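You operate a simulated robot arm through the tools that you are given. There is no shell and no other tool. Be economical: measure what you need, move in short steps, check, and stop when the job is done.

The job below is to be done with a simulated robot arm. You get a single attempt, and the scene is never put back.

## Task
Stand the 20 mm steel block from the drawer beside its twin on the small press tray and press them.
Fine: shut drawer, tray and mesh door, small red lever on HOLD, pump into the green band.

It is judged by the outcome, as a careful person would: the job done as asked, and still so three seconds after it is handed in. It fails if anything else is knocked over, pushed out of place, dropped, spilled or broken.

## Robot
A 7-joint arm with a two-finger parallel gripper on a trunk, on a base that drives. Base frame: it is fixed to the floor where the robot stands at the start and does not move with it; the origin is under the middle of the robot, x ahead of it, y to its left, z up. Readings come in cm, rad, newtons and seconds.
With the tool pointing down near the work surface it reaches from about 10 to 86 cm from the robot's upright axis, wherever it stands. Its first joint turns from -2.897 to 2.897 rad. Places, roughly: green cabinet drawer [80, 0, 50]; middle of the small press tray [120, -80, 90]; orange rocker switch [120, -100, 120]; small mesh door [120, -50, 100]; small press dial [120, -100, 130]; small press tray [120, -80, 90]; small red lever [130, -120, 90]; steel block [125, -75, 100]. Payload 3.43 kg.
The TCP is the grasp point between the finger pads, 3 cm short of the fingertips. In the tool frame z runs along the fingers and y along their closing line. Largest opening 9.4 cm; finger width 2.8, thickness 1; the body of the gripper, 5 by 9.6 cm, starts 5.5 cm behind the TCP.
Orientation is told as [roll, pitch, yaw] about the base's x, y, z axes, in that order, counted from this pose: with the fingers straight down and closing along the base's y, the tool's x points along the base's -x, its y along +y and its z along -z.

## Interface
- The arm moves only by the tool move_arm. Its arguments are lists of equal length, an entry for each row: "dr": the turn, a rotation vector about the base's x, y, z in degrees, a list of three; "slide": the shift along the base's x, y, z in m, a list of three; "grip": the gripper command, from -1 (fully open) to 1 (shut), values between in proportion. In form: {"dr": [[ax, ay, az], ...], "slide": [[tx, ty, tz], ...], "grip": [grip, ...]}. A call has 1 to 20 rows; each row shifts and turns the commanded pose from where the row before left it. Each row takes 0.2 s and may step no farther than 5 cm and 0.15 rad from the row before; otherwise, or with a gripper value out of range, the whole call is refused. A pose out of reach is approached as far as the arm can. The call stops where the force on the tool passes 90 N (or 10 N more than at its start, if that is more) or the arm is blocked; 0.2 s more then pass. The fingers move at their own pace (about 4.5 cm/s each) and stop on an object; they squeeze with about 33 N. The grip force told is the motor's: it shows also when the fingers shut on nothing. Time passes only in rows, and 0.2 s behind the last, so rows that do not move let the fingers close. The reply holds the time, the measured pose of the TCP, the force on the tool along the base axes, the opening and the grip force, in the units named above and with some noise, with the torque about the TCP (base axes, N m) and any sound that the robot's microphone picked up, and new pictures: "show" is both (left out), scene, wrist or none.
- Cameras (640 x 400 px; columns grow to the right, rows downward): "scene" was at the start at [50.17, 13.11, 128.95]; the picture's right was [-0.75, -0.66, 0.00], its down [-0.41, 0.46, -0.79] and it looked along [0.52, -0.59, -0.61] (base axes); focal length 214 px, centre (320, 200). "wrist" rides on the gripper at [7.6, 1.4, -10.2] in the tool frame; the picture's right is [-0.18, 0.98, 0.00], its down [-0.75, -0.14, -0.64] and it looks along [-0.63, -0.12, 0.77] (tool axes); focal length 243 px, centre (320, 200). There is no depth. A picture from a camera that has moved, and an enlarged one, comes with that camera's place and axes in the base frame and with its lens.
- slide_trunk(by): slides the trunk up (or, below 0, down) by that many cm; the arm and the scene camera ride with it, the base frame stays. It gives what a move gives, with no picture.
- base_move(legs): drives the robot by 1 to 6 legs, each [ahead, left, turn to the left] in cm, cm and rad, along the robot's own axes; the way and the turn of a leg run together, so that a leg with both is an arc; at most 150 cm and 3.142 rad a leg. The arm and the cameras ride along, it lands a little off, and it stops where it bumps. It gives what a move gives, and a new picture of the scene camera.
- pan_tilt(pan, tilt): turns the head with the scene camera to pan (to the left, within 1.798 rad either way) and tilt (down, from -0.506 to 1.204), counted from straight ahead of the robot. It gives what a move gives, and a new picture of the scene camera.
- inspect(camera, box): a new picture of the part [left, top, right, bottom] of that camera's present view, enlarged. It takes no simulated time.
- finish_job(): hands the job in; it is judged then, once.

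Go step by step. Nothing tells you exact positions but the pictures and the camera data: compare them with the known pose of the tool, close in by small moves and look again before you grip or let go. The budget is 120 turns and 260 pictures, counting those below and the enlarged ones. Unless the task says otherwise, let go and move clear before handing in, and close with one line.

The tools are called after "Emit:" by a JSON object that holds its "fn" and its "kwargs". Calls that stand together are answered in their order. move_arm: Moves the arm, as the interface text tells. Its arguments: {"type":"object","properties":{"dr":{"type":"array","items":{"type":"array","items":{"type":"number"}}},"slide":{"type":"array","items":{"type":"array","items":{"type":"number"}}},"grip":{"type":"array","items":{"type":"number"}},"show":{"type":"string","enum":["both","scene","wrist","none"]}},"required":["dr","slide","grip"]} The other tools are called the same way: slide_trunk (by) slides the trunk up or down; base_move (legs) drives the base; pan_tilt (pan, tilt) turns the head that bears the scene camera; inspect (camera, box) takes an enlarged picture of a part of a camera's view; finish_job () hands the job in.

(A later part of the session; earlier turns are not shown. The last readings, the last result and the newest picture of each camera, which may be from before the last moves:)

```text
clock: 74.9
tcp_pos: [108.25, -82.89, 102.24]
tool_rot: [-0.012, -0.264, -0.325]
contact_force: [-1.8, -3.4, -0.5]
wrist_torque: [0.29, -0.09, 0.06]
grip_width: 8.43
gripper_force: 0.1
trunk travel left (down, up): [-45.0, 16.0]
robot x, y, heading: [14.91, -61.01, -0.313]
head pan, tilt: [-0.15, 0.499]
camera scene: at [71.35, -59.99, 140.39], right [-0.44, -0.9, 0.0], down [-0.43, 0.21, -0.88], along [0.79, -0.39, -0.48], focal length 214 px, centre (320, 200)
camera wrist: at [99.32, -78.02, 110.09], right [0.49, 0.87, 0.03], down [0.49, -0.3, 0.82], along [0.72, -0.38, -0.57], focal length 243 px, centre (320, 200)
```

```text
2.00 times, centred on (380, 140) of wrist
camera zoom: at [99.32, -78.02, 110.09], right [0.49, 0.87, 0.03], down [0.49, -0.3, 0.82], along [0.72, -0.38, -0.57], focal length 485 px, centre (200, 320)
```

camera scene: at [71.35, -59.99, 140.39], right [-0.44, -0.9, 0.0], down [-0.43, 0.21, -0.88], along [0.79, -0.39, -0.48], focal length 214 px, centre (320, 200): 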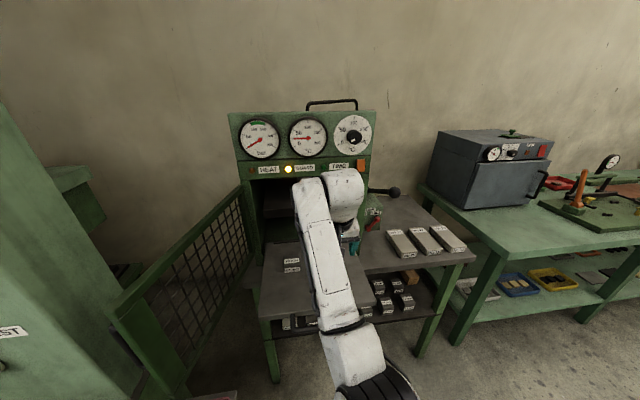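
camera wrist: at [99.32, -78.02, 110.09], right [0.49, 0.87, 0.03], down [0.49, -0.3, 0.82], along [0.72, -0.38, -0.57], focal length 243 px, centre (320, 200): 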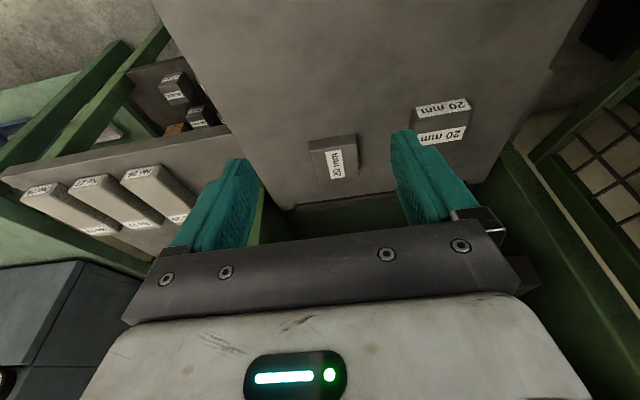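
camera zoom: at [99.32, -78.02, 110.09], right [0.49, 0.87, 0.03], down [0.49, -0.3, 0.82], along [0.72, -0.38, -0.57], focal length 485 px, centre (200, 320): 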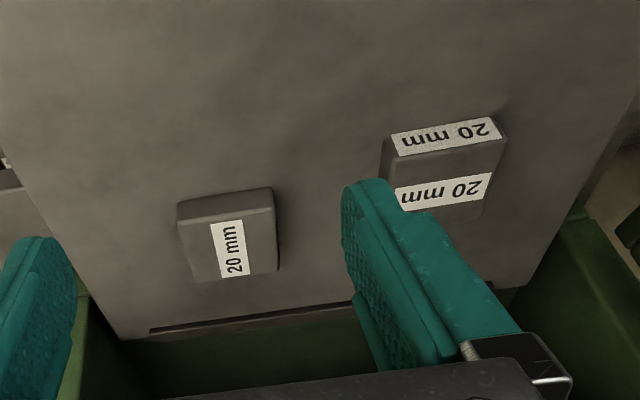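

The block lies flat but about 2.3 cm deeper than its twin; I regrip and shift it toward me for proper alignment.

Emit:
{"fn": "move_arm", "kwargs": {"dr": [[0, 0, 0], [0, 0, 0], [0, 0, 0], [0, 0, 0], [0, 0, 0], [0, 0, 0], [0, 0, 0], [0, 0, 0], [0, 0, 0], [0, 0, 0], [0, 0, 0]], "slide": [[0.045, -0.015, 0], [0.03, -0.01, -0.03], [0.011, -0.004, -0.04], [0.008, -0.003, -0.03], [0, 0, -0.004], [0, 0, 0], [0, 0, 0], [0, 0, 0], [0, 0, 0.008], [-0.01, 0.0035, 0], [-0.0105, 0.0037, 0]], "grip": [-0.8, -0.8, -0.8, -0.8, -0.8, 1, 1, 1, 1, 1, 1], "show": "wrist"}}

```text
clock: 77.3
tcp_pos: [115.82, -85.28, 92.51]
tool_rot: [-0.01, -0.263, -0.328]
contact_force: [0.8, 0.0, -4.6]
wrist_torque: [0.06, 0.1, 0.01]
grip_width: 5.57
gripper_force: 32.9
trunk travel left (down, up): [-45.0, 16.0]
robot x, y, heading: [14.81, -61.08, -0.309]
head pan, tilt: [-0.15, 0.499]
camera wrist: at [106.77, -80.45, 100.38], right [0.49, 0.87, 0.04], down [0.49, -0.31, 0.82], along [0.72, -0.38, -0.58], focal length 243 px, centre (320, 200)
```

wrist: 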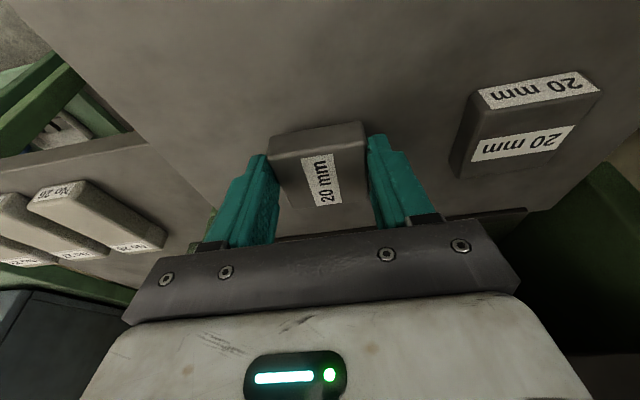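

Emit:
{"fn": "move_arm", "kwargs": {"dr": [[0, 0, 0], [0, 0, 0], [0, 0, 0], [0, 0, 0], [0, 0, 0], [0, 0, 0], [0, 0, 0], [0, 0, 0], [0, 0, 0], [0, 0, 0], [0, 0, 0]], "slide": [[0.005, -0.002, -0.005], [0, 0, -0.005], [0, 0, 0], [0, 0, 0], [0, 0, 0], [0, 0, 0.01], [-0.008, 0.003, 0.03], [-0.011, 0.004, 0.04], [-0.03, 0.01, 0.03], [-0.045, 0.014, 0], [-0.03, 0.01, 0]], "grip": [1, 1, -0.2, -0.6, -0.8, -0.8, -0.8, -0.8, -0.8, -0.8, -0.8]}}

Emit:
{"fn": "inspect", "kwargs": {"camera": "wrist", "box": [220, 40, 540, 240]}}

```text
clock: 79.7
tcp_pos: [103.5, -81.41, 102.43]
tool_rot: [-0.012, -0.262, -0.33]
contact_force: [0.7, 0.4, -0.3]
wrist_torque: [0.02, -0.03, 0.0]
grip_width: 8.47
gripper_force: 0.0
trunk travel left (down, up): [-45.0, 16.0]
robot x, y, heading: [14.54, -61.04, -0.31]
head pan, tilt: [-0.15, 0.499]
camera scene: at [71.33, -60.11, 140.39], right [-0.44, -0.9, 0.0], down [-0.43, 0.21, -0.88], along [0.79, -0.39, -0.48], focal length 214 px, centre (320, 200)
camera wrist: at [94.65, -76.68, 110.34], right [0.49, 0.87, 0.04], down [0.49, -0.31, 0.82], along [0.72, -0.38, -0.58], focal length 243 px, centre (320, 200)
```

scene: 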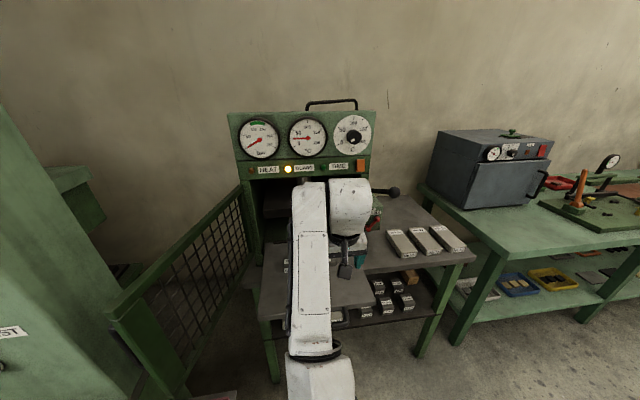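
wrist: 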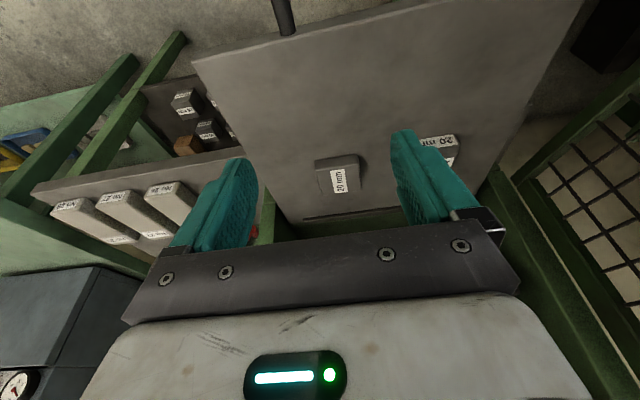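

```text
2.00 times, centred on (380, 140) of wrist
camera zoom: at [94.65, -76.68, 110.34], right [0.49, 0.87, 0.04], down [0.49, -0.31, 0.82], along [0.72, -0.38, -0.58], focal length 485 px, centre (200, 320)
```

zoom: 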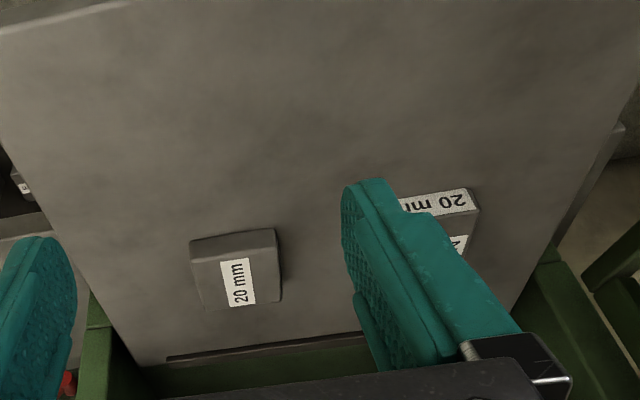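

Both blocks are in line now. Next: shut the tray by pushing on its handle; I back off and turn the tool to point forward.

Emit:
{"fn": "move_arm", "kwargs": {"dr": [[0, 0, 0], [0, 0, 0], [-2.56, -7.43, 0], [-2.56, -7.43, 0], [-2.56, -7.43, 0], [-2.56, -7.43, 0], [-2.56, -7.43, 0], [-2.56, -7.43, 0], [-2.56, -7.43, 0]], "slide": [[-0.04, 0.02, 0], [-0.04, 0.02, 0], [-0.02, 0.015, -0.01], [-0.02, 0.015, -0.01], [-0.02, 0.015, -0.02], [-0.01, 0.01, -0.02], [-0.01, 0.01, -0.02], [0, 0.01, -0.02], [0, 0, -0.01]], "grip": [-0.8, -0.8, 0, 1, 1, 1, 1, 1, 1]}}

```text
clock: 81.7
tcp_pos: [87.75, -69.82, 91.74]
tool_rot: [-0.018, -1.225, -0.323]
contact_force: [-0.4, -0.3, 0.5]
wrist_torque: [0.01, 0.04, 0.0]
grip_width: 0.02
gripper_force: 33.2
trunk travel left (down, up): [-45.0, 16.0]
robot x, y, heading: [15.24, -61.37, -0.311]
head pan, tilt: [-0.15, 0.499]
camera scene: at [71.31, -60.07, 140.4], right [-0.44, -0.9, 0.0], down [-0.43, 0.21, -0.88], along [0.79, -0.39, -0.48], focal length 214 px, centre (320, 200)
camera wrist: at [76.78, -64.29, 87.89], right [0.39, 0.91, 0.17], down [-0.37, -0.01, 0.93], along [0.84, -0.42, 0.33], focal length 243 px, centre (320, 200)
```

scene: 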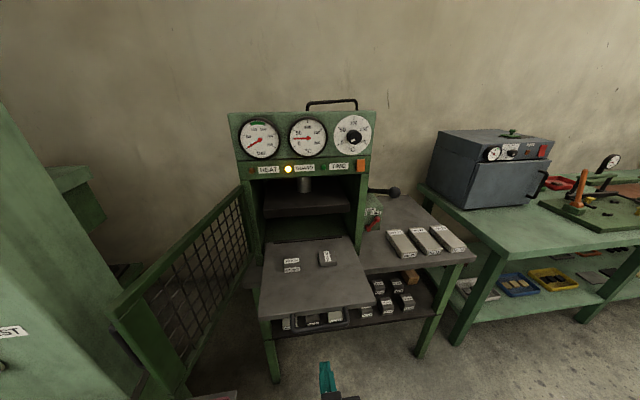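
wrist: 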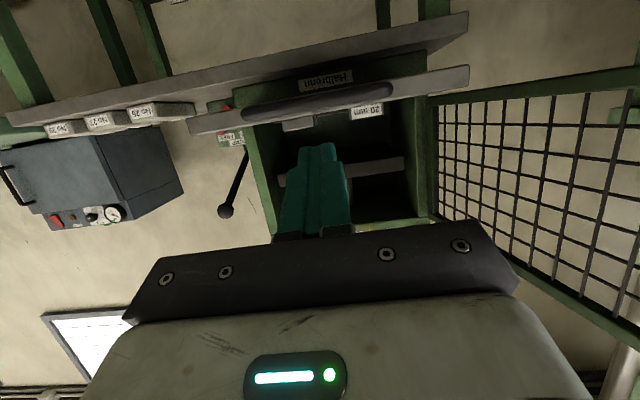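

Both blocks sit side by side. Handle bar centre ≈[100.3,-74.4,86.8]; I line the closed fingers up with it.

Emit:
{"fn": "move_arm", "kwargs": {"dr": [[-1.6, -4.7, 0], [-1.6, -4.7, 0], [0, 0, 0]], "slide": [[0.02, -0.008, -0.018], [0.025, -0.009, -0.02], [0.02, -0.008, 0]], "grip": [1, 1, 1]}}

```text
clock: 82.5
tcp_pos: [94.38, -72.32, 87.77]
tool_rot: [-0.025, -1.396, -0.318]
contact_force: [1.7, -0.6, -0.2]
wrist_torque: [0.01, -0.01, 0.01]
grip_width: 0.0
gripper_force: 32.6
trunk travel left (down, up): [-45.0, 16.0]
robot x, y, heading: [15.01, -61.93, -0.309]
head pan, tilt: [-0.15, 0.499]
camera scene: at [71.3, -60.07, 140.4], right [-0.44, -0.9, 0.0], down [-0.43, 0.21, -0.88], along [0.79, -0.39, -0.48], focal length 214 px, centre (320, 200)
camera wrist: at [84.12, -67.01, 82.08], right [0.36, 0.92, 0.18], down [-0.52, 0.04, 0.85], along [0.78, -0.4, 0.49], focal length 243 px, centre (320, 200)
```

scene: 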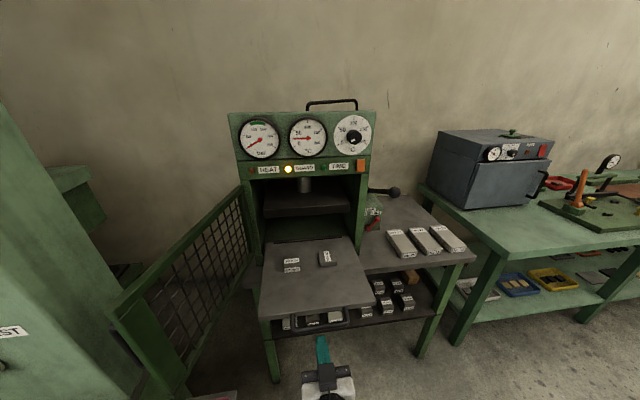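
wrist: 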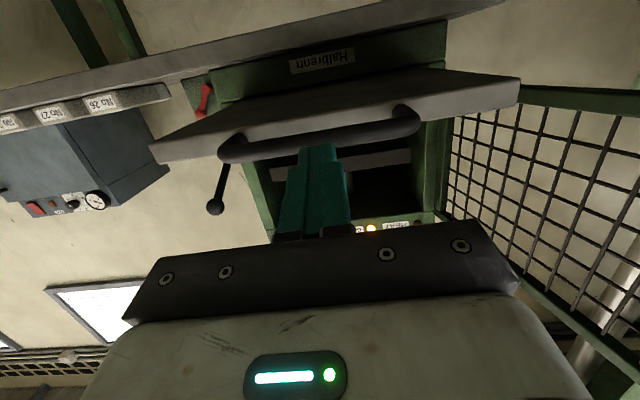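

Aligned. I push slowly.

Emit:
{"fn": "move_arm", "kwargs": {"dr": [[0, 0, 0], [0, 0, 0], [0, 0, 0], [0, 0, 0], [0, 0, 0], [0, 0, 0], [0, 0, 0], [0, 0, 0], [0, 0, 0], [0, 0, 0]], "slide": [[0.0095, -0.0033, 0], [0.0095, -0.0033, 0], [0.0142, -0.0049, 0], [0.0142, -0.0049, 0], [0.0142, -0.0049, 0], [0.0142, -0.0049, 0], [0.0142, -0.0049, 0], [0.0142, -0.0049, 0], [0.0142, -0.0049, 0], [0.0142, -0.0049, 0]], "grip": [1, 1, 1, 1, 1, 1, 1, 1, 1, 1]}}

```text
clock: 84.7
tcp_pos: [107.45, -77.2, 87.52]
tool_rot: [-0.028, -1.398, -0.316]
contact_force: [0.1, 0.2, -0.3]
wrist_torque: [-0.02, 0.0, -0.03]
grip_width: 0.0
gripper_force: 33.1
trunk travel left (down, up): [-45.0, 16.0]
robot x, y, heading: [14.92, -61.51, -0.312]
head pan, tilt: [-0.15, 0.499]
camera scene: at [71.31, -60.1, 140.39], right [-0.44, -0.9, 0.0], down [-0.43, 0.21, -0.88], along [0.79, -0.39, -0.48], focal length 214 px, centre (320, 200)
camera wrist: at [97.25, -71.9, 81.92], right [0.36, 0.92, 0.18], down [-0.52, 0.04, 0.85], along [0.78, -0.4, 0.49], focal length 243 px, centre (320, 200)
```

scene: 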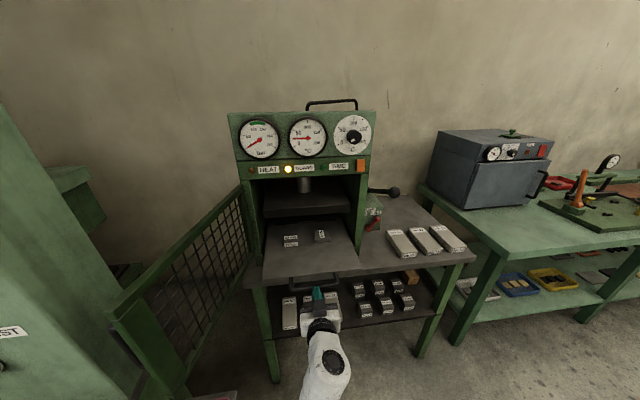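
wrist: 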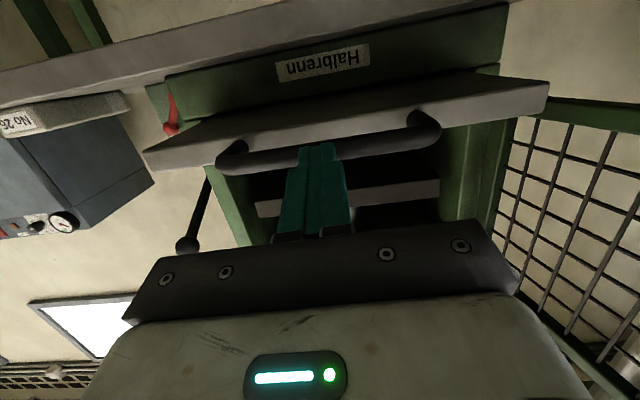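

The tray slides in fine; I keep pushing till it stops.

Emit:
{"fn": "move_arm", "kwargs": {"dr": [[0, 0, 0], [0, 0, 0], [0, 0, 0], [0, 0, 0], [0, 0, 0], [0, 0, 0], [0, 0, 0], [0, 0, 0], [0, 0, 0], [0, 0, 0]], "slide": [[0.0142, -0.0049, 0], [0.0142, -0.0049, 0], [0.0142, -0.0049, 0], [0.0095, -0.0033, 0], [0.0095, -0.0033, 0], [0.0095, -0.0033, 0], [0.0095, -0.0033, 0], [0.0095, -0.0033, 0], [0.0095, -0.0033, 0], [0.0095, -0.0033, 0]], "grip": [1, 1, 1, 1, 1, 1, 1, 1, 1, 1]}}

Emit:
{"fn": "inspect", "kwargs": {"camera": "scene", "box": [200, 90, 440, 340]}}

```text
clock: 86.8
tcp_pos: [117.06, -80.03, 87.67]
tool_rot: [-0.037, -1.399, -0.305]
contact_force: [-53.3, 8.7, 21.9]
wrist_torque: [0.0, -0.35, 0.0]
grip_width: 0.0
gripper_force: 33.4
trunk travel left (down, up): [-45.0, 16.0]
robot x, y, heading: [14.62, -61.26, -0.312]
head pan, tilt: [-0.15, 0.499]
stopped in row 10: the force on the tool passed its limit at 116 N (the readings are from after the stop); the commanded pose is now the measured one
camera scene: at [70.82, -59.97, 140.55], right [-0.44, -0.9, 0.0], down [-0.43, 0.21, -0.88], along [0.79, -0.39, -0.48], focal length 214 px, centre (320, 200)
camera wrist: at [106.76, -74.9, 81.92], right [0.36, 0.92, 0.18], down [-0.52, 0.04, 0.85], along [0.78, -0.4, 0.49], focal length 243 px, centre (320, 200)
```

scene: 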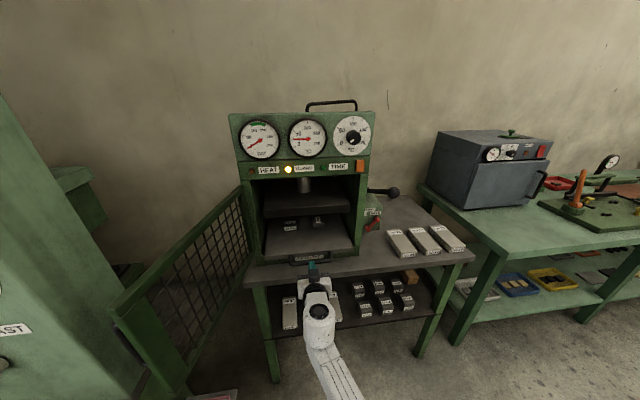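
wrist: 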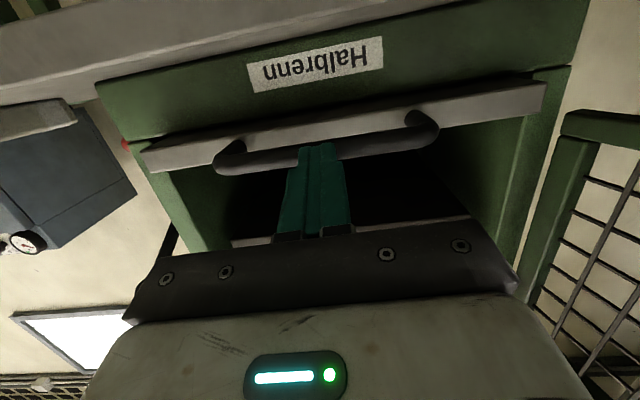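

```text
1.60 times, centred on (320, 215) of scene
camera zoom: at [70.82, -59.97, 140.55], right [-0.44, -0.9, 0.0], down [-0.43, 0.21, -0.88], along [0.79, -0.39, -0.48], focal length 343 px, centre (320, 176)
```

zoom: 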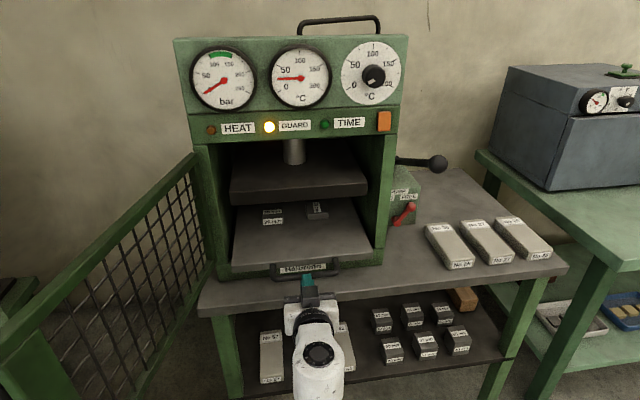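

Tray is home with both blocks under the platen. Now retract, set the tool pointing down, and look at the door, turning the robot a bit left for reach.

Emit:
{"fn": "move_arm", "kwargs": {"dr": [[0, 0, 0], [0, 0, 0], [0, 0, 0], [0, 0, 0], [2.5, 7.5, 0], [2.5, 7.5, 0], [2.5, 7.5, 0], [2.5, 7.5, 0], [2.5, 7.5, 0], [2.5, 7.5, 0], [2.5, 7.5, 0], [2.5, 7.5, 0]], "slide": [[-0.03, 0.01, 0], [-0.045, 0.015, 0], [-0.045, 0.015, 0], [-0.045, 0.015, 0], [-0.02, 0, 0.04], [-0.02, 0, 0.04], [-0.02, 0, 0.04], [-0.02, 0, 0.04], [-0.02, 0, 0.03], [0, 0, 0.03], [0, 0, 0.03], [0, 0, 0.03]], "grip": [1, 1, 1, 1, 1, 1, 1, 1, 1, 1, 1, 1], "show": "none"}}

Emit:
{"fn": "base_move", "kwargs": {"legs": [[0, -4, 0.31]]}}

```text
clock: 89.3
tcp_pos: [91.46, -75.27, 112.74]
tool_rot: [-0.03, -0.477, -0.316]
contact_force: [1.6, 0.2, -0.9]
wrist_torque: [-0.01, -0.02, 0.03]
grip_width: 0.01
gripper_force: 32.7
out of reach, approached as far as the arm can: row 9, 10
trunk travel left (down, up): [-45.0, 16.0]
robot x, y, heading: [14.96, -60.92, -0.311]
head pan, tilt: [-0.15, 0.499]
```

```text
clock: 90.8
tcp_pos: [91.41, -54.87, 112.74]
tool_rot: [-0.029, -0.481, -0.007]
contact_force: [0.4, -0.2, 0.2]
wrist_torque: [-0.01, -0.02, -0.01]
grip_width: 0.03
gripper_force: 33.0
trunk travel left (down, up): [-45.0, 16.0]
robot x, y, heading: [13.86, -65.12, 0.0]
head pan, tilt: [-0.15, 0.499]
camera scene: at [67.52, -46.71, 140.39], right [-0.15, -0.99, 0.0], down [-0.47, 0.07, -0.88], along [0.87, -0.13, -0.48], focal length 214 px, centre (320, 200)
```

scene: 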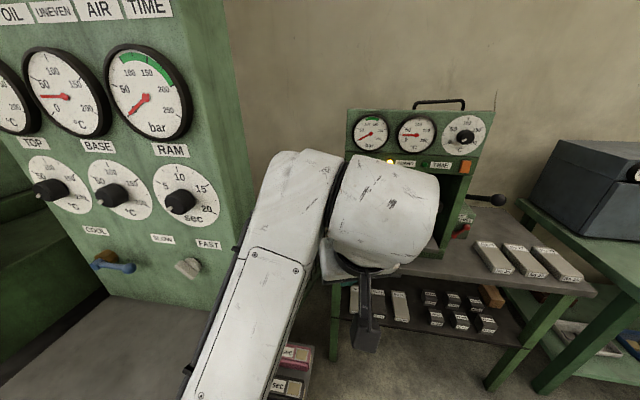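

Emit:
{"fn": "move_arm", "kwargs": {"dr": [[0, 0, 0]], "slide": [[-0.02, 0, 0.02]], "grip": [1], "show": "wrist"}}

Emit:
{"fn": "pan_tilt", "kwargs": {"pan": 0.1, "tilt": 0.7}}

```text
clock: 91.2
tcp_pos: [89.44, -54.86, 114.7]
tool_rot: [-0.029, -0.478, -0.008]
contact_force: [0.1, 0.1, 0.6]
wrist_torque: [0.01, 0.0, 0.05]
grip_width: 0.0
gripper_force: 33.0
trunk travel left (down, up): [-45.0, 16.0]
robot x, y, heading: [14.15, -65.39, 0.0]
head pan, tilt: [-0.15, 0.499]
camera wrist: at [77.94, -53.01, 120.34], right [0.18, 0.98, 0.06], down [0.37, -0.13, 0.92], along [0.91, -0.15, -0.39], focal length 243 px, centre (320, 200)
```

wrist: 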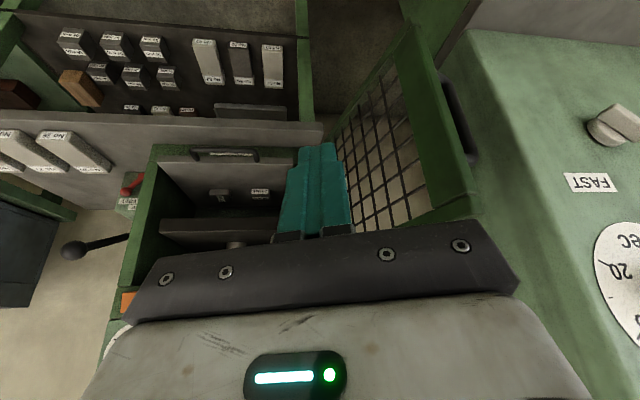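

```text
clock: 91.9
tcp_pos: [89.39, -54.83, 114.82]
tool_rot: [-0.029, -0.481, -0.007]
contact_force: [-0.2, 0.2, -0.4]
wrist_torque: [-0.03, -0.01, -0.02]
grip_width: 0.0
gripper_force: 33.2
trunk travel left (down, up): [-45.0, 16.0]
robot x, y, heading: [14.2, -64.87, -0.0]
head pan, tilt: [0.099, 0.7]
camera scene: at [66.97, -44.51, 138.63], right [0.1, -0.99, 0.0], down [-0.64, -0.07, -0.77], along [0.76, 0.08, -0.64], focal length 214 px, centre (320, 200)
```

scene: 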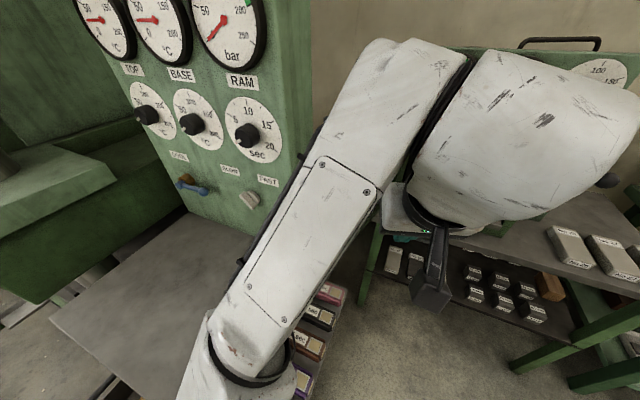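

Door's free end top is at ≈[102.5,-41.5,111], hinge near [129,-64]. I'll straddle its top rail from above and lead it round; first move above it with tool vertical and aligned.

Emit:
{"fn": "move_arm", "kwargs": {"dr": [[0, 6.9, 0], [0, 6.9, 0], [0, 6.9, 0], [0, 6.9, 0], [0, 0, -8], [0, 0, -8], [0, 0, -8], [0, 0, -8], [0, 0, -8]], "slide": [[0, 0, 0.02], [0, 0.01, 0.02], [0, 0.01, 0.02], [0, 0.01, 0.02], [0.02, 0.01, 0], [0.02, 0.01, 0], [0.02, 0.01, 0], [0.02, 0.01, 0], [0, 0.01, 0]], "grip": [0, -0.5, -0.8, -0.8, -0.8, -0.8, -0.8, -0.8, -0.8]}}

```text
clock: 93.1
tcp_pos: [89.79, -51.51, 117.89]
tool_rot: [-0.182, 0.061, -0.064]
contact_force: [-0.6, 0.6, 0.6]
wrist_torque: [0.03, 0.02, -0.04]
grip_width: 8.47
gripper_force: 0.1
trunk travel left (down, up): [-45.0, 16.0]
robot x, y, heading: [14.47, -64.92, 0.001]
head pan, tilt: [0.099, 0.7]
stopped in row 5: the arm was blocked; the commanded pose is now the measured one
camera scene: at [66.95, -44.5, 138.63], right [0.1, -0.99, 0.0], down [-0.64, -0.07, -0.76], along [0.76, 0.08, -0.64], focal length 214 px, centre (320, 200)
camera wrist: at [83.0, -47.68, 128.12], right [0.23, 0.95, -0.19], down [0.79, -0.07, 0.61], along [0.57, -0.29, -0.77], focal length 243 px, centre (320, 200)
```

scene: 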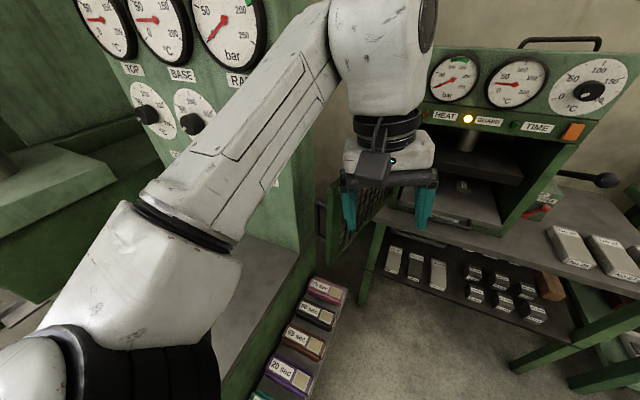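
wrist: 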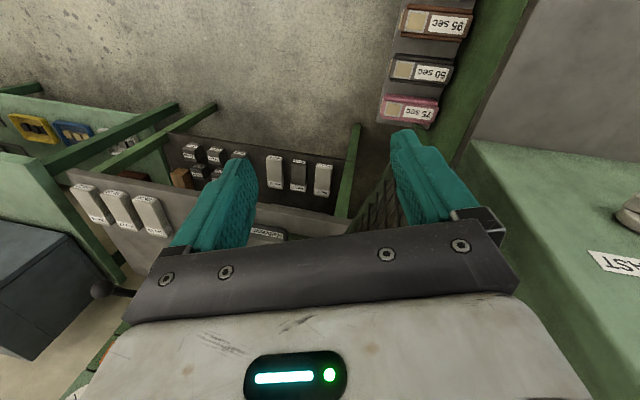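

The folded arm got blocked (elbow likely near the head). I back the robot up so the arm works more stretched out.

Emit:
{"fn": "base_move", "kwargs": {"legs": [[-16, 0, 0]]}}

Emit:
{"fn": "move_arm", "kwargs": {"dr": [[0, 0, 0], [0, 0, 0], [0, 0, 0], [0, 0, 0]], "slide": [[0.03, 0, 0.005], [0.04, 0, 0.01], [0.04, 0, 0.01], [0.04, 0, 0]], "grip": [-0.8, -0.8, -0.8, -0.8]}}

```text
clock: 94.5
tcp_pos: [73.61, -51.6, 117.88]
tool_rot: [-0.18, 0.058, -0.064]
contact_force: [1.0, -0.3, 0.2]
wrist_torque: [-0.03, 0.04, -0.01]
grip_width: 8.47
gripper_force: 0.1
trunk travel left (down, up): [-45.0, 16.0]
robot x, y, heading: [-1.75, -65.01, -0.001]
head pan, tilt: [0.099, 0.7]
camera scene: at [50.89, -44.64, 138.61], right [0.1, -0.99, 0.0], down [-0.64, -0.06, -0.76], along [0.76, 0.08, -0.64], focal length 214 px, centre (320, 200)
```

scene: 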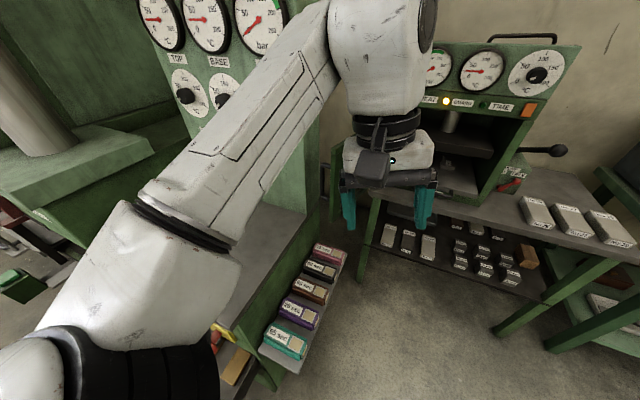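

```text
clock: 95.5
tcp_pos: [88.46, -51.47, 120.36]
tool_rot: [-0.178, 0.06, -0.062]
contact_force: [0.4, 0.7, 0.0]
wrist_torque: [-0.06, -0.02, 0.0]
grip_width: 8.46
gripper_force: 0.0
trunk travel left (down, up): [-45.0, 16.0]
robot x, y, heading: [-1.78, -65.45, 0.002]
head pan, tilt: [0.099, 0.7]
camera scene: at [50.83, -44.56, 138.63], right [0.1, -0.99, 0.0], down [-0.64, -0.07, -0.76], along [0.76, 0.08, -0.64], focal length 214 px, centre (320, 200)
camera wrist: at [81.67, -47.73, 130.68], right [0.23, 0.96, -0.18], down [0.79, -0.07, 0.61], along [0.57, -0.29, -0.77], focal length 243 px, centre (320, 200)
```

scene: 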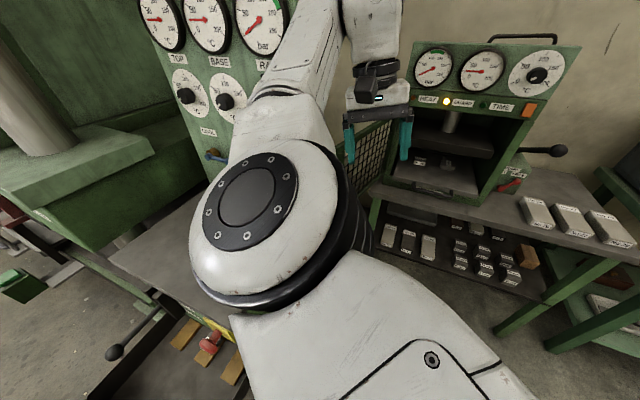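
wrist: 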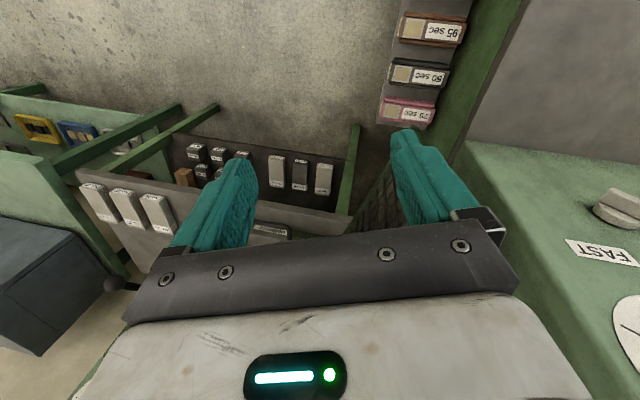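

Elbow is up-left but free. I level the tool and turn it to match the door's angle while moving toward its free end.

Emit:
{"fn": "move_arm", "kwargs": {"dr": [[5.1, -1.7, 0], [5.1, -1.7, 0], [0, 0, -7.4], [0, 0, -7.4], [0, 0, -7.4], [0, 0, -7.4], [0, 0, -7.4]], "slide": [[0.02, 0, 0.01], [0.02, 0, 0.01], [0.02, 0.01, 0], [0.02, 0.01, 0], [0.02, 0.01, 0], [0.01, 0.01, 0], [0.0, 0.01, 0]], "grip": [-0.8, -0.8, -0.8, -0.8, -0.8, -0.8, -0.8]}}

```text
clock: 97.1
tcp_pos: [98.12, -48.33, 124.04]
tool_rot: [0.041, -0.032, -0.53]
contact_force: [1.1, 0.2, -1.2]
wrist_torque: [0.03, -0.04, 0.01]
grip_width: 8.46
gripper_force: 0.1
out of reach, approached as far as the arm can: row 5, 6
trunk travel left (down, up): [-45.0, 16.0]
robot x, y, heading: [-2.21, -64.87, 0.002]
head pan, tilt: [0.099, 0.7]
camera scene: at [50.89, -44.67, 138.62], right [0.1, -0.99, 0.0], down [-0.64, -0.06, -0.76], along [0.76, 0.08, -0.64], focal length 214 px, centre (320, 200)
camera wrist: at [91.69, -43.31, 134.13], right [0.65, 0.75, 0.04], down [0.55, -0.51, 0.66], along [0.52, -0.41, -0.75], focal length 243 px, centre (320, 200)
```

scene: 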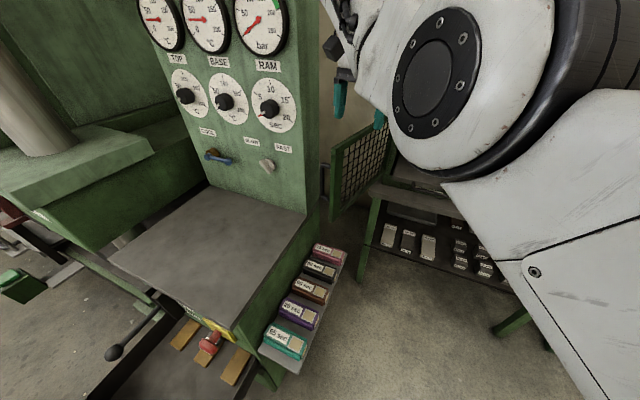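
wrist: 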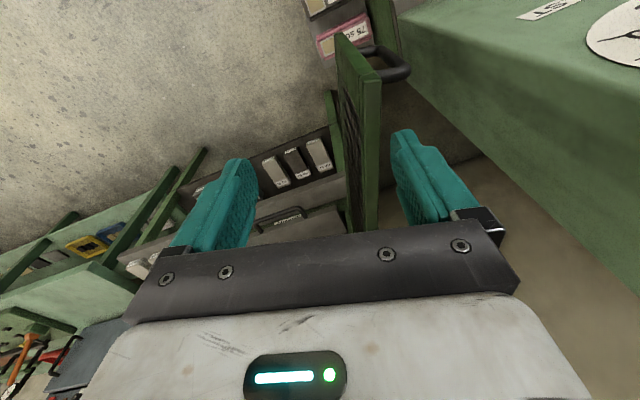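

Emit:
{"fn": "inspect", "kwargs": {"camera": "wrist", "box": [270, 20, 450, 240]}}

```text
1.82 times, centred on (360, 130) of wrist
camera zoom: at [91.69, -43.31, 134.13], right [0.65, 0.75, 0.04], down [0.55, -0.51, 0.66], along [0.52, -0.41, -0.75], focal length 441 px, centre (247, 327)
```

zoom: 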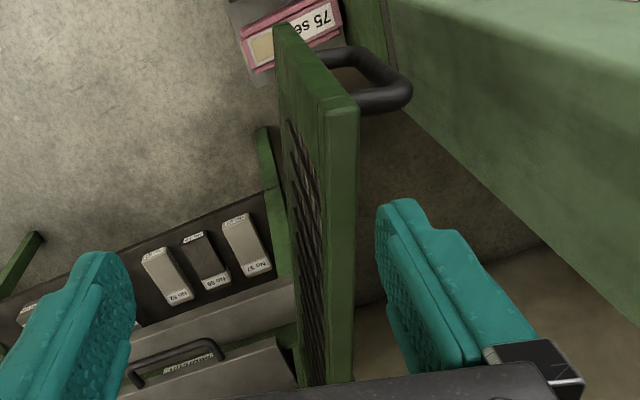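

The top rail is ~2 cm thick and runs nearly along my tool. I move over it, about 27 cm from the hinge, and lower to straddle it.

Emit:
{"fn": "move_arm", "kwargs": {"dr": [[0, 0, 0], [0, 0, 0], [0, 0, 0], [0, 0, 0], [0, 0, 0], [0, 0, 0]], "slide": [[0.03, 0, 0], [0.03, -0.003, -0.01], [0.025, -0.003, -0.02], [0, 0, -0.03], [0, 0, -0.03], [0, 0, -0.03]], "grip": [-0.8, -0.8, -0.8, -0.8, -0.8, -0.8]}}

```text
clock: 98.5
tcp_pos: [98.07, -48.14, 117.3]
tool_rot: [0.066, -0.057, -0.534]
contact_force: [-7.0, 2.1, 88.1]
wrist_torque: [4.14, -0.99, -0.43]
grip_width: 8.66
gripper_force: 2.2
out of reach, approached as far as the arm can: row 1, 2, 3
trunk travel left (down, up): [-45.0, 16.0]
robot x, y, heading: [-2.26, -64.91, 0.002]
head pan, tilt: [0.099, 0.7]
camera scene: at [50.47, -44.69, 139.0], right [0.1, -0.99, 0.0], down [-0.64, -0.06, -0.77], along [0.76, 0.08, -0.64], focal length 214 px, centre (320, 200)
camera wrist: at [91.4, -43.31, 127.13], right [0.65, 0.75, 0.08], down [0.52, -0.52, 0.67], along [0.55, -0.4, -0.74], focal length 243 px, centre (320, 200)
```

scene: 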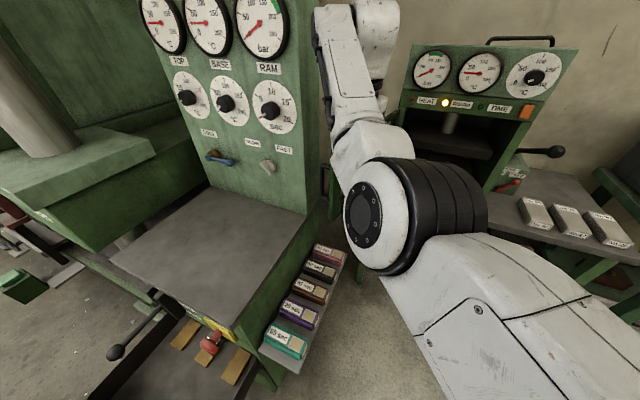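
wrist: 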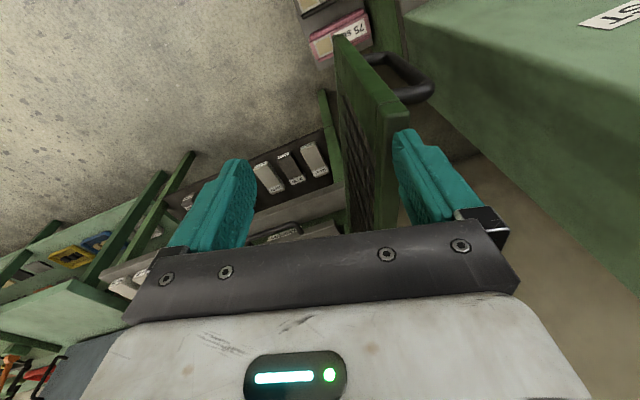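

The rail top is at z≈114.3 and my outer finger touched it; I'm too far in. Lift, drive forward 8 cm so the fingers come over the rail.

Emit:
{"fn": "move_arm", "kwargs": {"dr": [[0, 0, 0], [0, 0, 0]], "slide": [[0, 0, 0.03], [0, 0, 0.03]], "grip": [-0.8, -0.8], "show": "none"}}

Emit:
{"fn": "base_move", "kwargs": {"legs": [[9, 0, 0]]}}

Emit:
{"fn": "move_arm", "kwargs": {"dr": [[-1.3, 3.3, -2], [0, 0, 0]], "slide": [[0, 0, 0], [0, 0, -0.01]], "grip": [-0.8, -0.8]}}

```text
clock: 99.1
tcp_pos: [97.94, -48.4, 120.7]
tool_rot: [0.034, -0.027, -0.529]
contact_force: [0.4, -0.3, 0.5]
wrist_torque: [-0.01, -0.02, 0.03]
grip_width: 8.48
gripper_force: 0.1
trunk travel left (down, up): [-45.0, 16.0]
robot x, y, heading: [-1.89, -65.06, 0.003]
head pan, tilt: [0.099, 0.7]
```

```text
clock: 100.2
tcp_pos: [106.97, -48.16, 120.89]
tool_rot: [0.039, -0.032, -0.528]
contact_force: [0.1, 1.0, 0.6]
wrist_torque: [0.02, 0.0, 0.0]
grip_width: 8.47
gripper_force: 0.0
trunk travel left (down, up): [-45.0, 16.0]
robot x, y, heading: [6.68, -65.01, 0.007]
head pan, tilt: [0.099, 0.7]
camera scene: at [59.72, -44.58, 138.62], right [0.1, -0.99, 0.0], down [-0.64, -0.07, -0.76], along [0.76, 0.08, -0.64], focal length 214 px, centre (320, 200)
```

scene: 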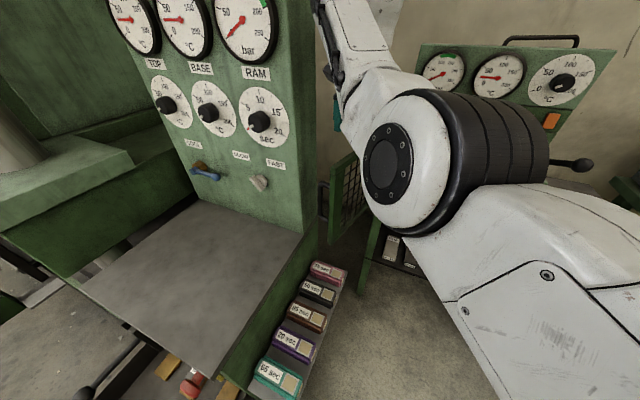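

```text
clock: 100.8
tcp_pos: [106.99, -48.31, 120.03]
tool_rot: [-0.009, 0.005, -0.565]
contact_force: [-0.4, -0.1, 0.2]
wrist_torque: [0.0, 0.04, -0.01]
grip_width: 8.44
gripper_force: 0.1
out of reach, approached as far as the arm can: row 1
trunk travel left (down, up): [-45.0, 16.0]
robot x, y, heading: [6.46, -65.13, 0.003]
head pan, tilt: [0.099, 0.7]
camera scene: at [59.73, -44.59, 138.62], right [0.1, -0.99, 0.0], down [-0.64, -0.07, -0.76], along [0.76, 0.08, -0.64], focal length 214 px, centre (320, 200)
camera wrist: at [101.38, -42.87, 130.3], right [0.68, 0.73, -0.01], down [0.57, -0.52, 0.64], along [0.46, -0.44, -0.77], focal length 243 px, centre (320, 200)
```

scene: 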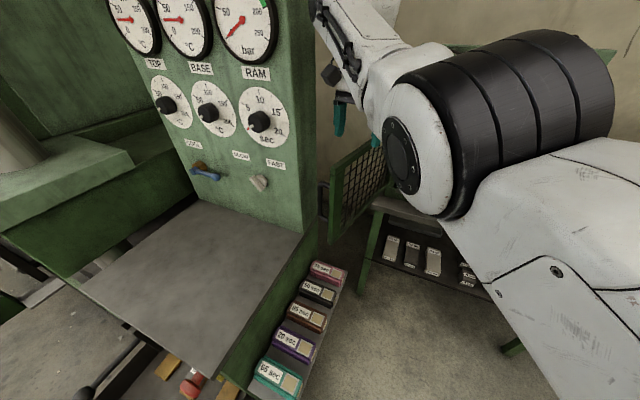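
wrist: 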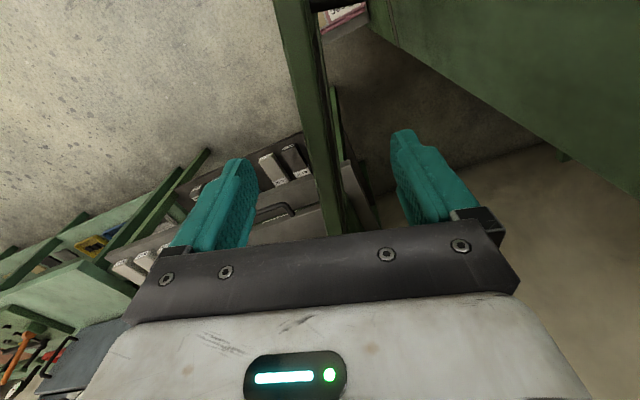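

Rail is centred between the fingers. I lower over it, narrow the fingers and lead the door along its arc.

Emit:
{"fn": "move_arm", "kwargs": {"dr": [[0, 0, 0], [0, 0, 0], [0, 0, 0], [0, 0, 0], [0, 0, 5], [0, 0, 5], [0, 0, 5], [0, 0, 5], [0, 0, 5], [0, 0, 5]], "slide": [[0, 0, -0.02], [0, 0, -0.02], [0, 0, -0.018], [0, 0, 0], [-0.011, -0.0195, 0], [-0.011, -0.0195, 0], [-0.0075, -0.022, 0], [-0.0075, -0.022, 0], [-0.0035, -0.0228, 0], [-0.0035, -0.0228, 0]], "grip": [-0.8, -0.8, -0.3, 0.15, 0.15, 0.15, 0.15, 0.15, 0.15, 0.15]}}

```text
clock: 103.0
tcp_pos: [102.53, -60.97, 114.13]
tool_rot: [-0.011, 0.007, -0.036]
contact_force: [-0.5, 0.0, -0.3]
wrist_torque: [-0.05, 0.02, -0.05]
grip_width: 3.98
gripper_force: 0.0
trunk travel left (down, up): [-45.0, 16.0]
robot x, y, heading: [6.94, -65.08, 0.005]
head pan, tilt: [0.099, 0.7]
camera scene: at [59.73, -44.56, 138.62], right [0.1, -0.99, 0.0], down [-0.64, -0.07, -0.76], along [0.76, 0.08, -0.64], focal length 214 px, centre (320, 200)
camera wrist: at [95.08, -59.09, 124.4], right [0.22, 0.98, -0.01], down [0.75, -0.16, 0.64], along [0.62, -0.15, -0.77], focal length 243 px, centre (320, 200)
```

scene: 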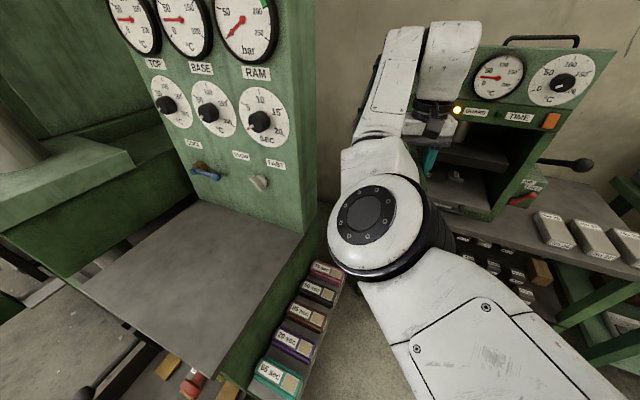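
wrist: 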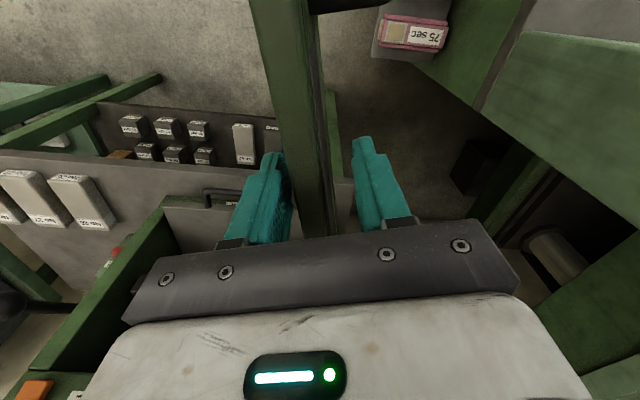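

The door follows. I continue along the arc.

Emit:
{"fn": "move_arm", "kwargs": {"dr": [[0, 0, 5], [0, 0, 5], [0, 0, 5], [0, 0, 5], [0, 0, 5], [0, 0, 5], [0, 0, 5], [0, 0, 5]], "slide": [[0.0, -0.0232, 0], [0.0, -0.0232, 0], [0.0042, -0.0225, 0], [0.0042, -0.0225, 0], [0.0085, -0.0215, 0], [0.0085, -0.0215, 0], [0.012, -0.02, 0], [0.012, -0.02, 0]], "grip": [0.15, 0.15, 0.15, 0.15, 0.15, 0.15, 0.15, 0.15]}}

```text
clock: 104.8
tcp_pos: [107.41, -78.42, 114.25]
tool_rot: [-0.008, 0.008, 0.661]
contact_force: [0.6, 1.3, -0.1]
wrist_torque: [0.0, -0.04, -0.01]
grip_width: 3.99
gripper_force: 0.0
trunk travel left (down, up): [-45.0, 16.0]
robot x, y, heading: [7.18, -65.26, 0.002]
head pan, tilt: [0.099, 0.7]
camera scene: at [59.73, -44.56, 138.61], right [0.1, -0.99, 0.0], down [-0.64, -0.07, -0.76], along [0.76, 0.08, -0.64], focal length 214 px, centre (320, 200)
camera wrist: at [100.61, -81.76, 124.46], right [-0.46, 0.89, -0.01], down [0.68, 0.36, 0.64], along [0.57, 0.29, -0.77], focal length 243 px, centre (320, 200)
```

scene: 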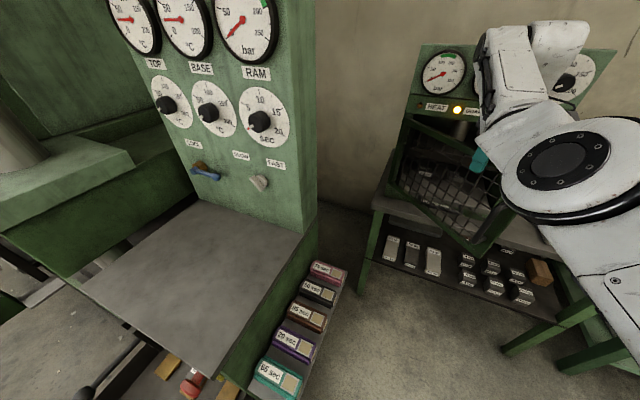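
wrist: 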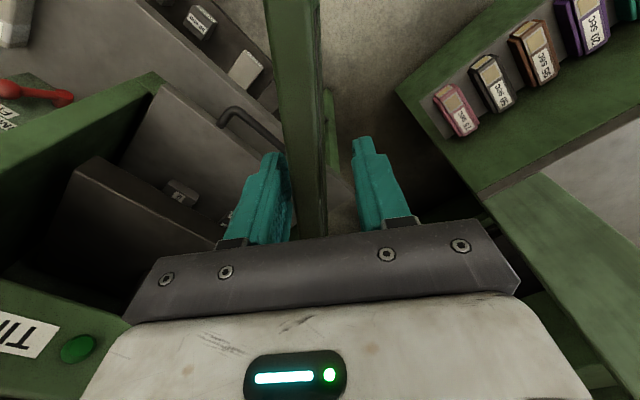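

Emit:
{"fn": "move_arm", "kwargs": {"dr": [[0, 0, 5], [0, 0, 5], [0, 0, 5], [0, 0, 4]], "slide": [[0.015, -0.0175, 0], [0.015, -0.0175, 0], [0.018, -0.0145, 0], [0.015, -0.012, 0]], "grip": [0.15, 0.15, 0.15, 0.15]}}

```text
clock: 105.8
tcp_pos: [109.56, -81.99, 116.38]
tool_rot: [-0.063, -0.039, 0.799]
contact_force: [-0.2, 0.0, 0.0]
wrist_torque: [-0.01, -0.03, -0.02]
grip_width: 3.99
gripper_force: 0.0
out of reach, approached as far as the arm can: row 1, 2, 3, 4
trunk travel left (down, up): [-45.0, 16.0]
robot x, y, heading: [6.94, -65.28, 0.003]
head pan, tilt: [0.099, 0.7]
camera scene: at [59.73, -44.61, 138.62], right [0.1, -0.99, 0.0], down [-0.64, -0.06, -0.76], along [0.76, 0.08, -0.64], focal length 214 px, centre (320, 200)
camera wrist: at [102.53, -86.2, 126.24], right [-0.57, 0.82, -0.06], down [0.58, 0.45, 0.68], along [0.58, 0.36, -0.73], focal length 243 px, centre (320, 200)
```

scene: 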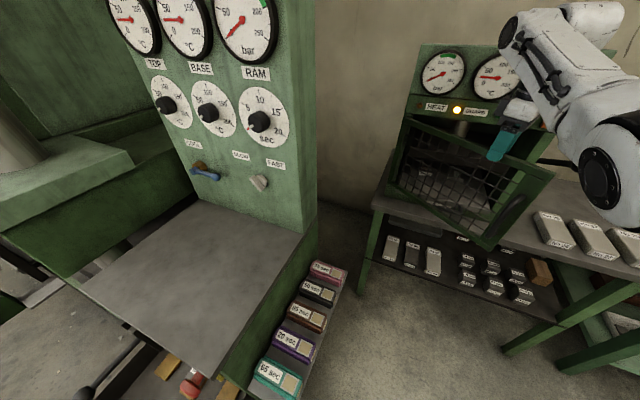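
wrist: 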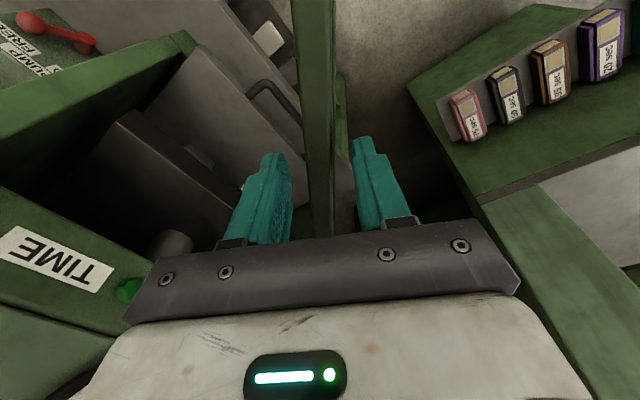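

Door is now ~30° from shut. I lift off, retract, and reposition the robot facing the press for the last push.

Emit:
{"fn": "move_arm", "kwargs": {"dr": [[0, 0, 0], [0, 0, 0], [0, 0, 0], [2.5, 3.5, 0], [0, 0, 0], [0, 0, 0], [0, 0, 0], [0, 0, 0]], "slide": [[0, 0, 0.02], [0, 0, 0.03], [-0.01, 0, 0.03], [-0.04, 0, 0.01], [-0.045, 0.01, 0], [-0.045, 0.01, 0], [-0.045, 0.01, 0], [-0.04, 0, -0.02]], "grip": [0, 0, 0, 0.5, 1, 1, 1, 1], "show": "none"}}

Emit:
{"fn": "base_move", "kwargs": {"legs": [[0, 0, -0.31], [8, -4, 0]]}}

Emit:
{"fn": "pan_tilt", "kwargs": {"pan": -0.2, "tilt": 0.5}}

```text
clock: 107.8
tcp_pos: [102.98, -85.12, 133.15]
tool_rot: [-0.183, 0.103, 0.774]
contact_force: [-0.3, -0.7, 0.4]
wrist_torque: [-0.04, 0.01, 0.0]
grip_width: 0.01
gripper_force: 33.1
out of reach, approached as far as the arm can: row 1, 2, 4, 5, 6, 7, 8
trunk travel left (down, up): [-45.0, 16.0]
robot x, y, heading: [7.12, -64.99, 0.003]
head pan, tilt: [0.099, 0.7]
stopped in row 8: the arm was blocked; the commanded pose is now the measured one
```

```text
clock: 109.9
tcp_pos: [98.59, -119.84, 133.13]
tool_rot: [-0.181, 0.103, 0.466]
contact_force: [-0.1, 1.0, 0.1]
wrist_torque: [0.01, 0.02, 0.05]
grip_width: 0.0
gripper_force: 33.1
trunk travel left (down, up): [-45.0, 16.0]
robot x, y, heading: [13.43, -71.42, -0.309]
head pan, tilt: [0.099, 0.7]
camera scene: at [69.9, -67.76, 138.62], right [-0.21, -0.98, 0.0], down [-0.63, 0.13, -0.76], along [0.75, -0.16, -0.64], focal length 214 px, centre (320, 200)
```

scene: 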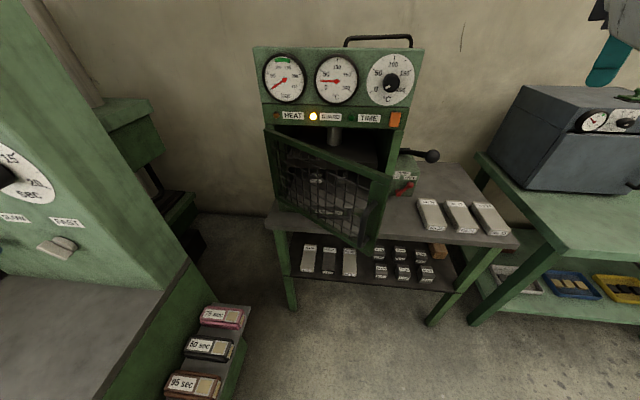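

```text
clock: 110.7
tcp_pos: [98.71, -119.72, 133.07]
tool_rot: [-0.18, 0.103, 0.467]
contact_force: [-1.0, 0.2, 0.0]
wrist_torque: [-0.01, 0.01, 0.01]
grip_width: 0.01
gripper_force: 33.3
trunk travel left (down, up): [-45.0, 16.0]
robot x, y, heading: [13.45, -71.26, -0.303]
head pan, tilt: [-0.201, 0.499]
camera scene: at [69.55, -70.44, 140.39], right [-0.49, -0.87, 0.0], down [-0.42, 0.23, -0.88], along [0.77, -0.43, -0.48], focal length 214 px, centre (320, 200)
```

scene: 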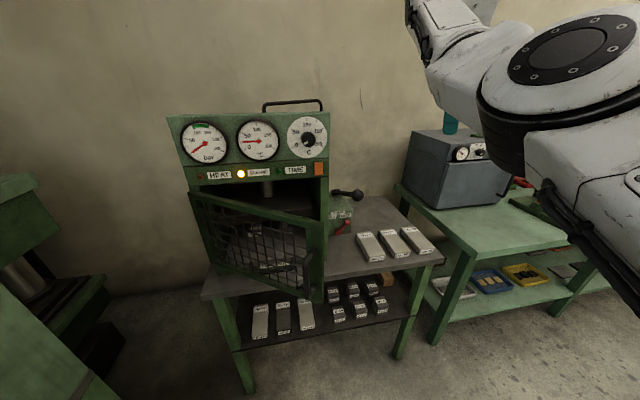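

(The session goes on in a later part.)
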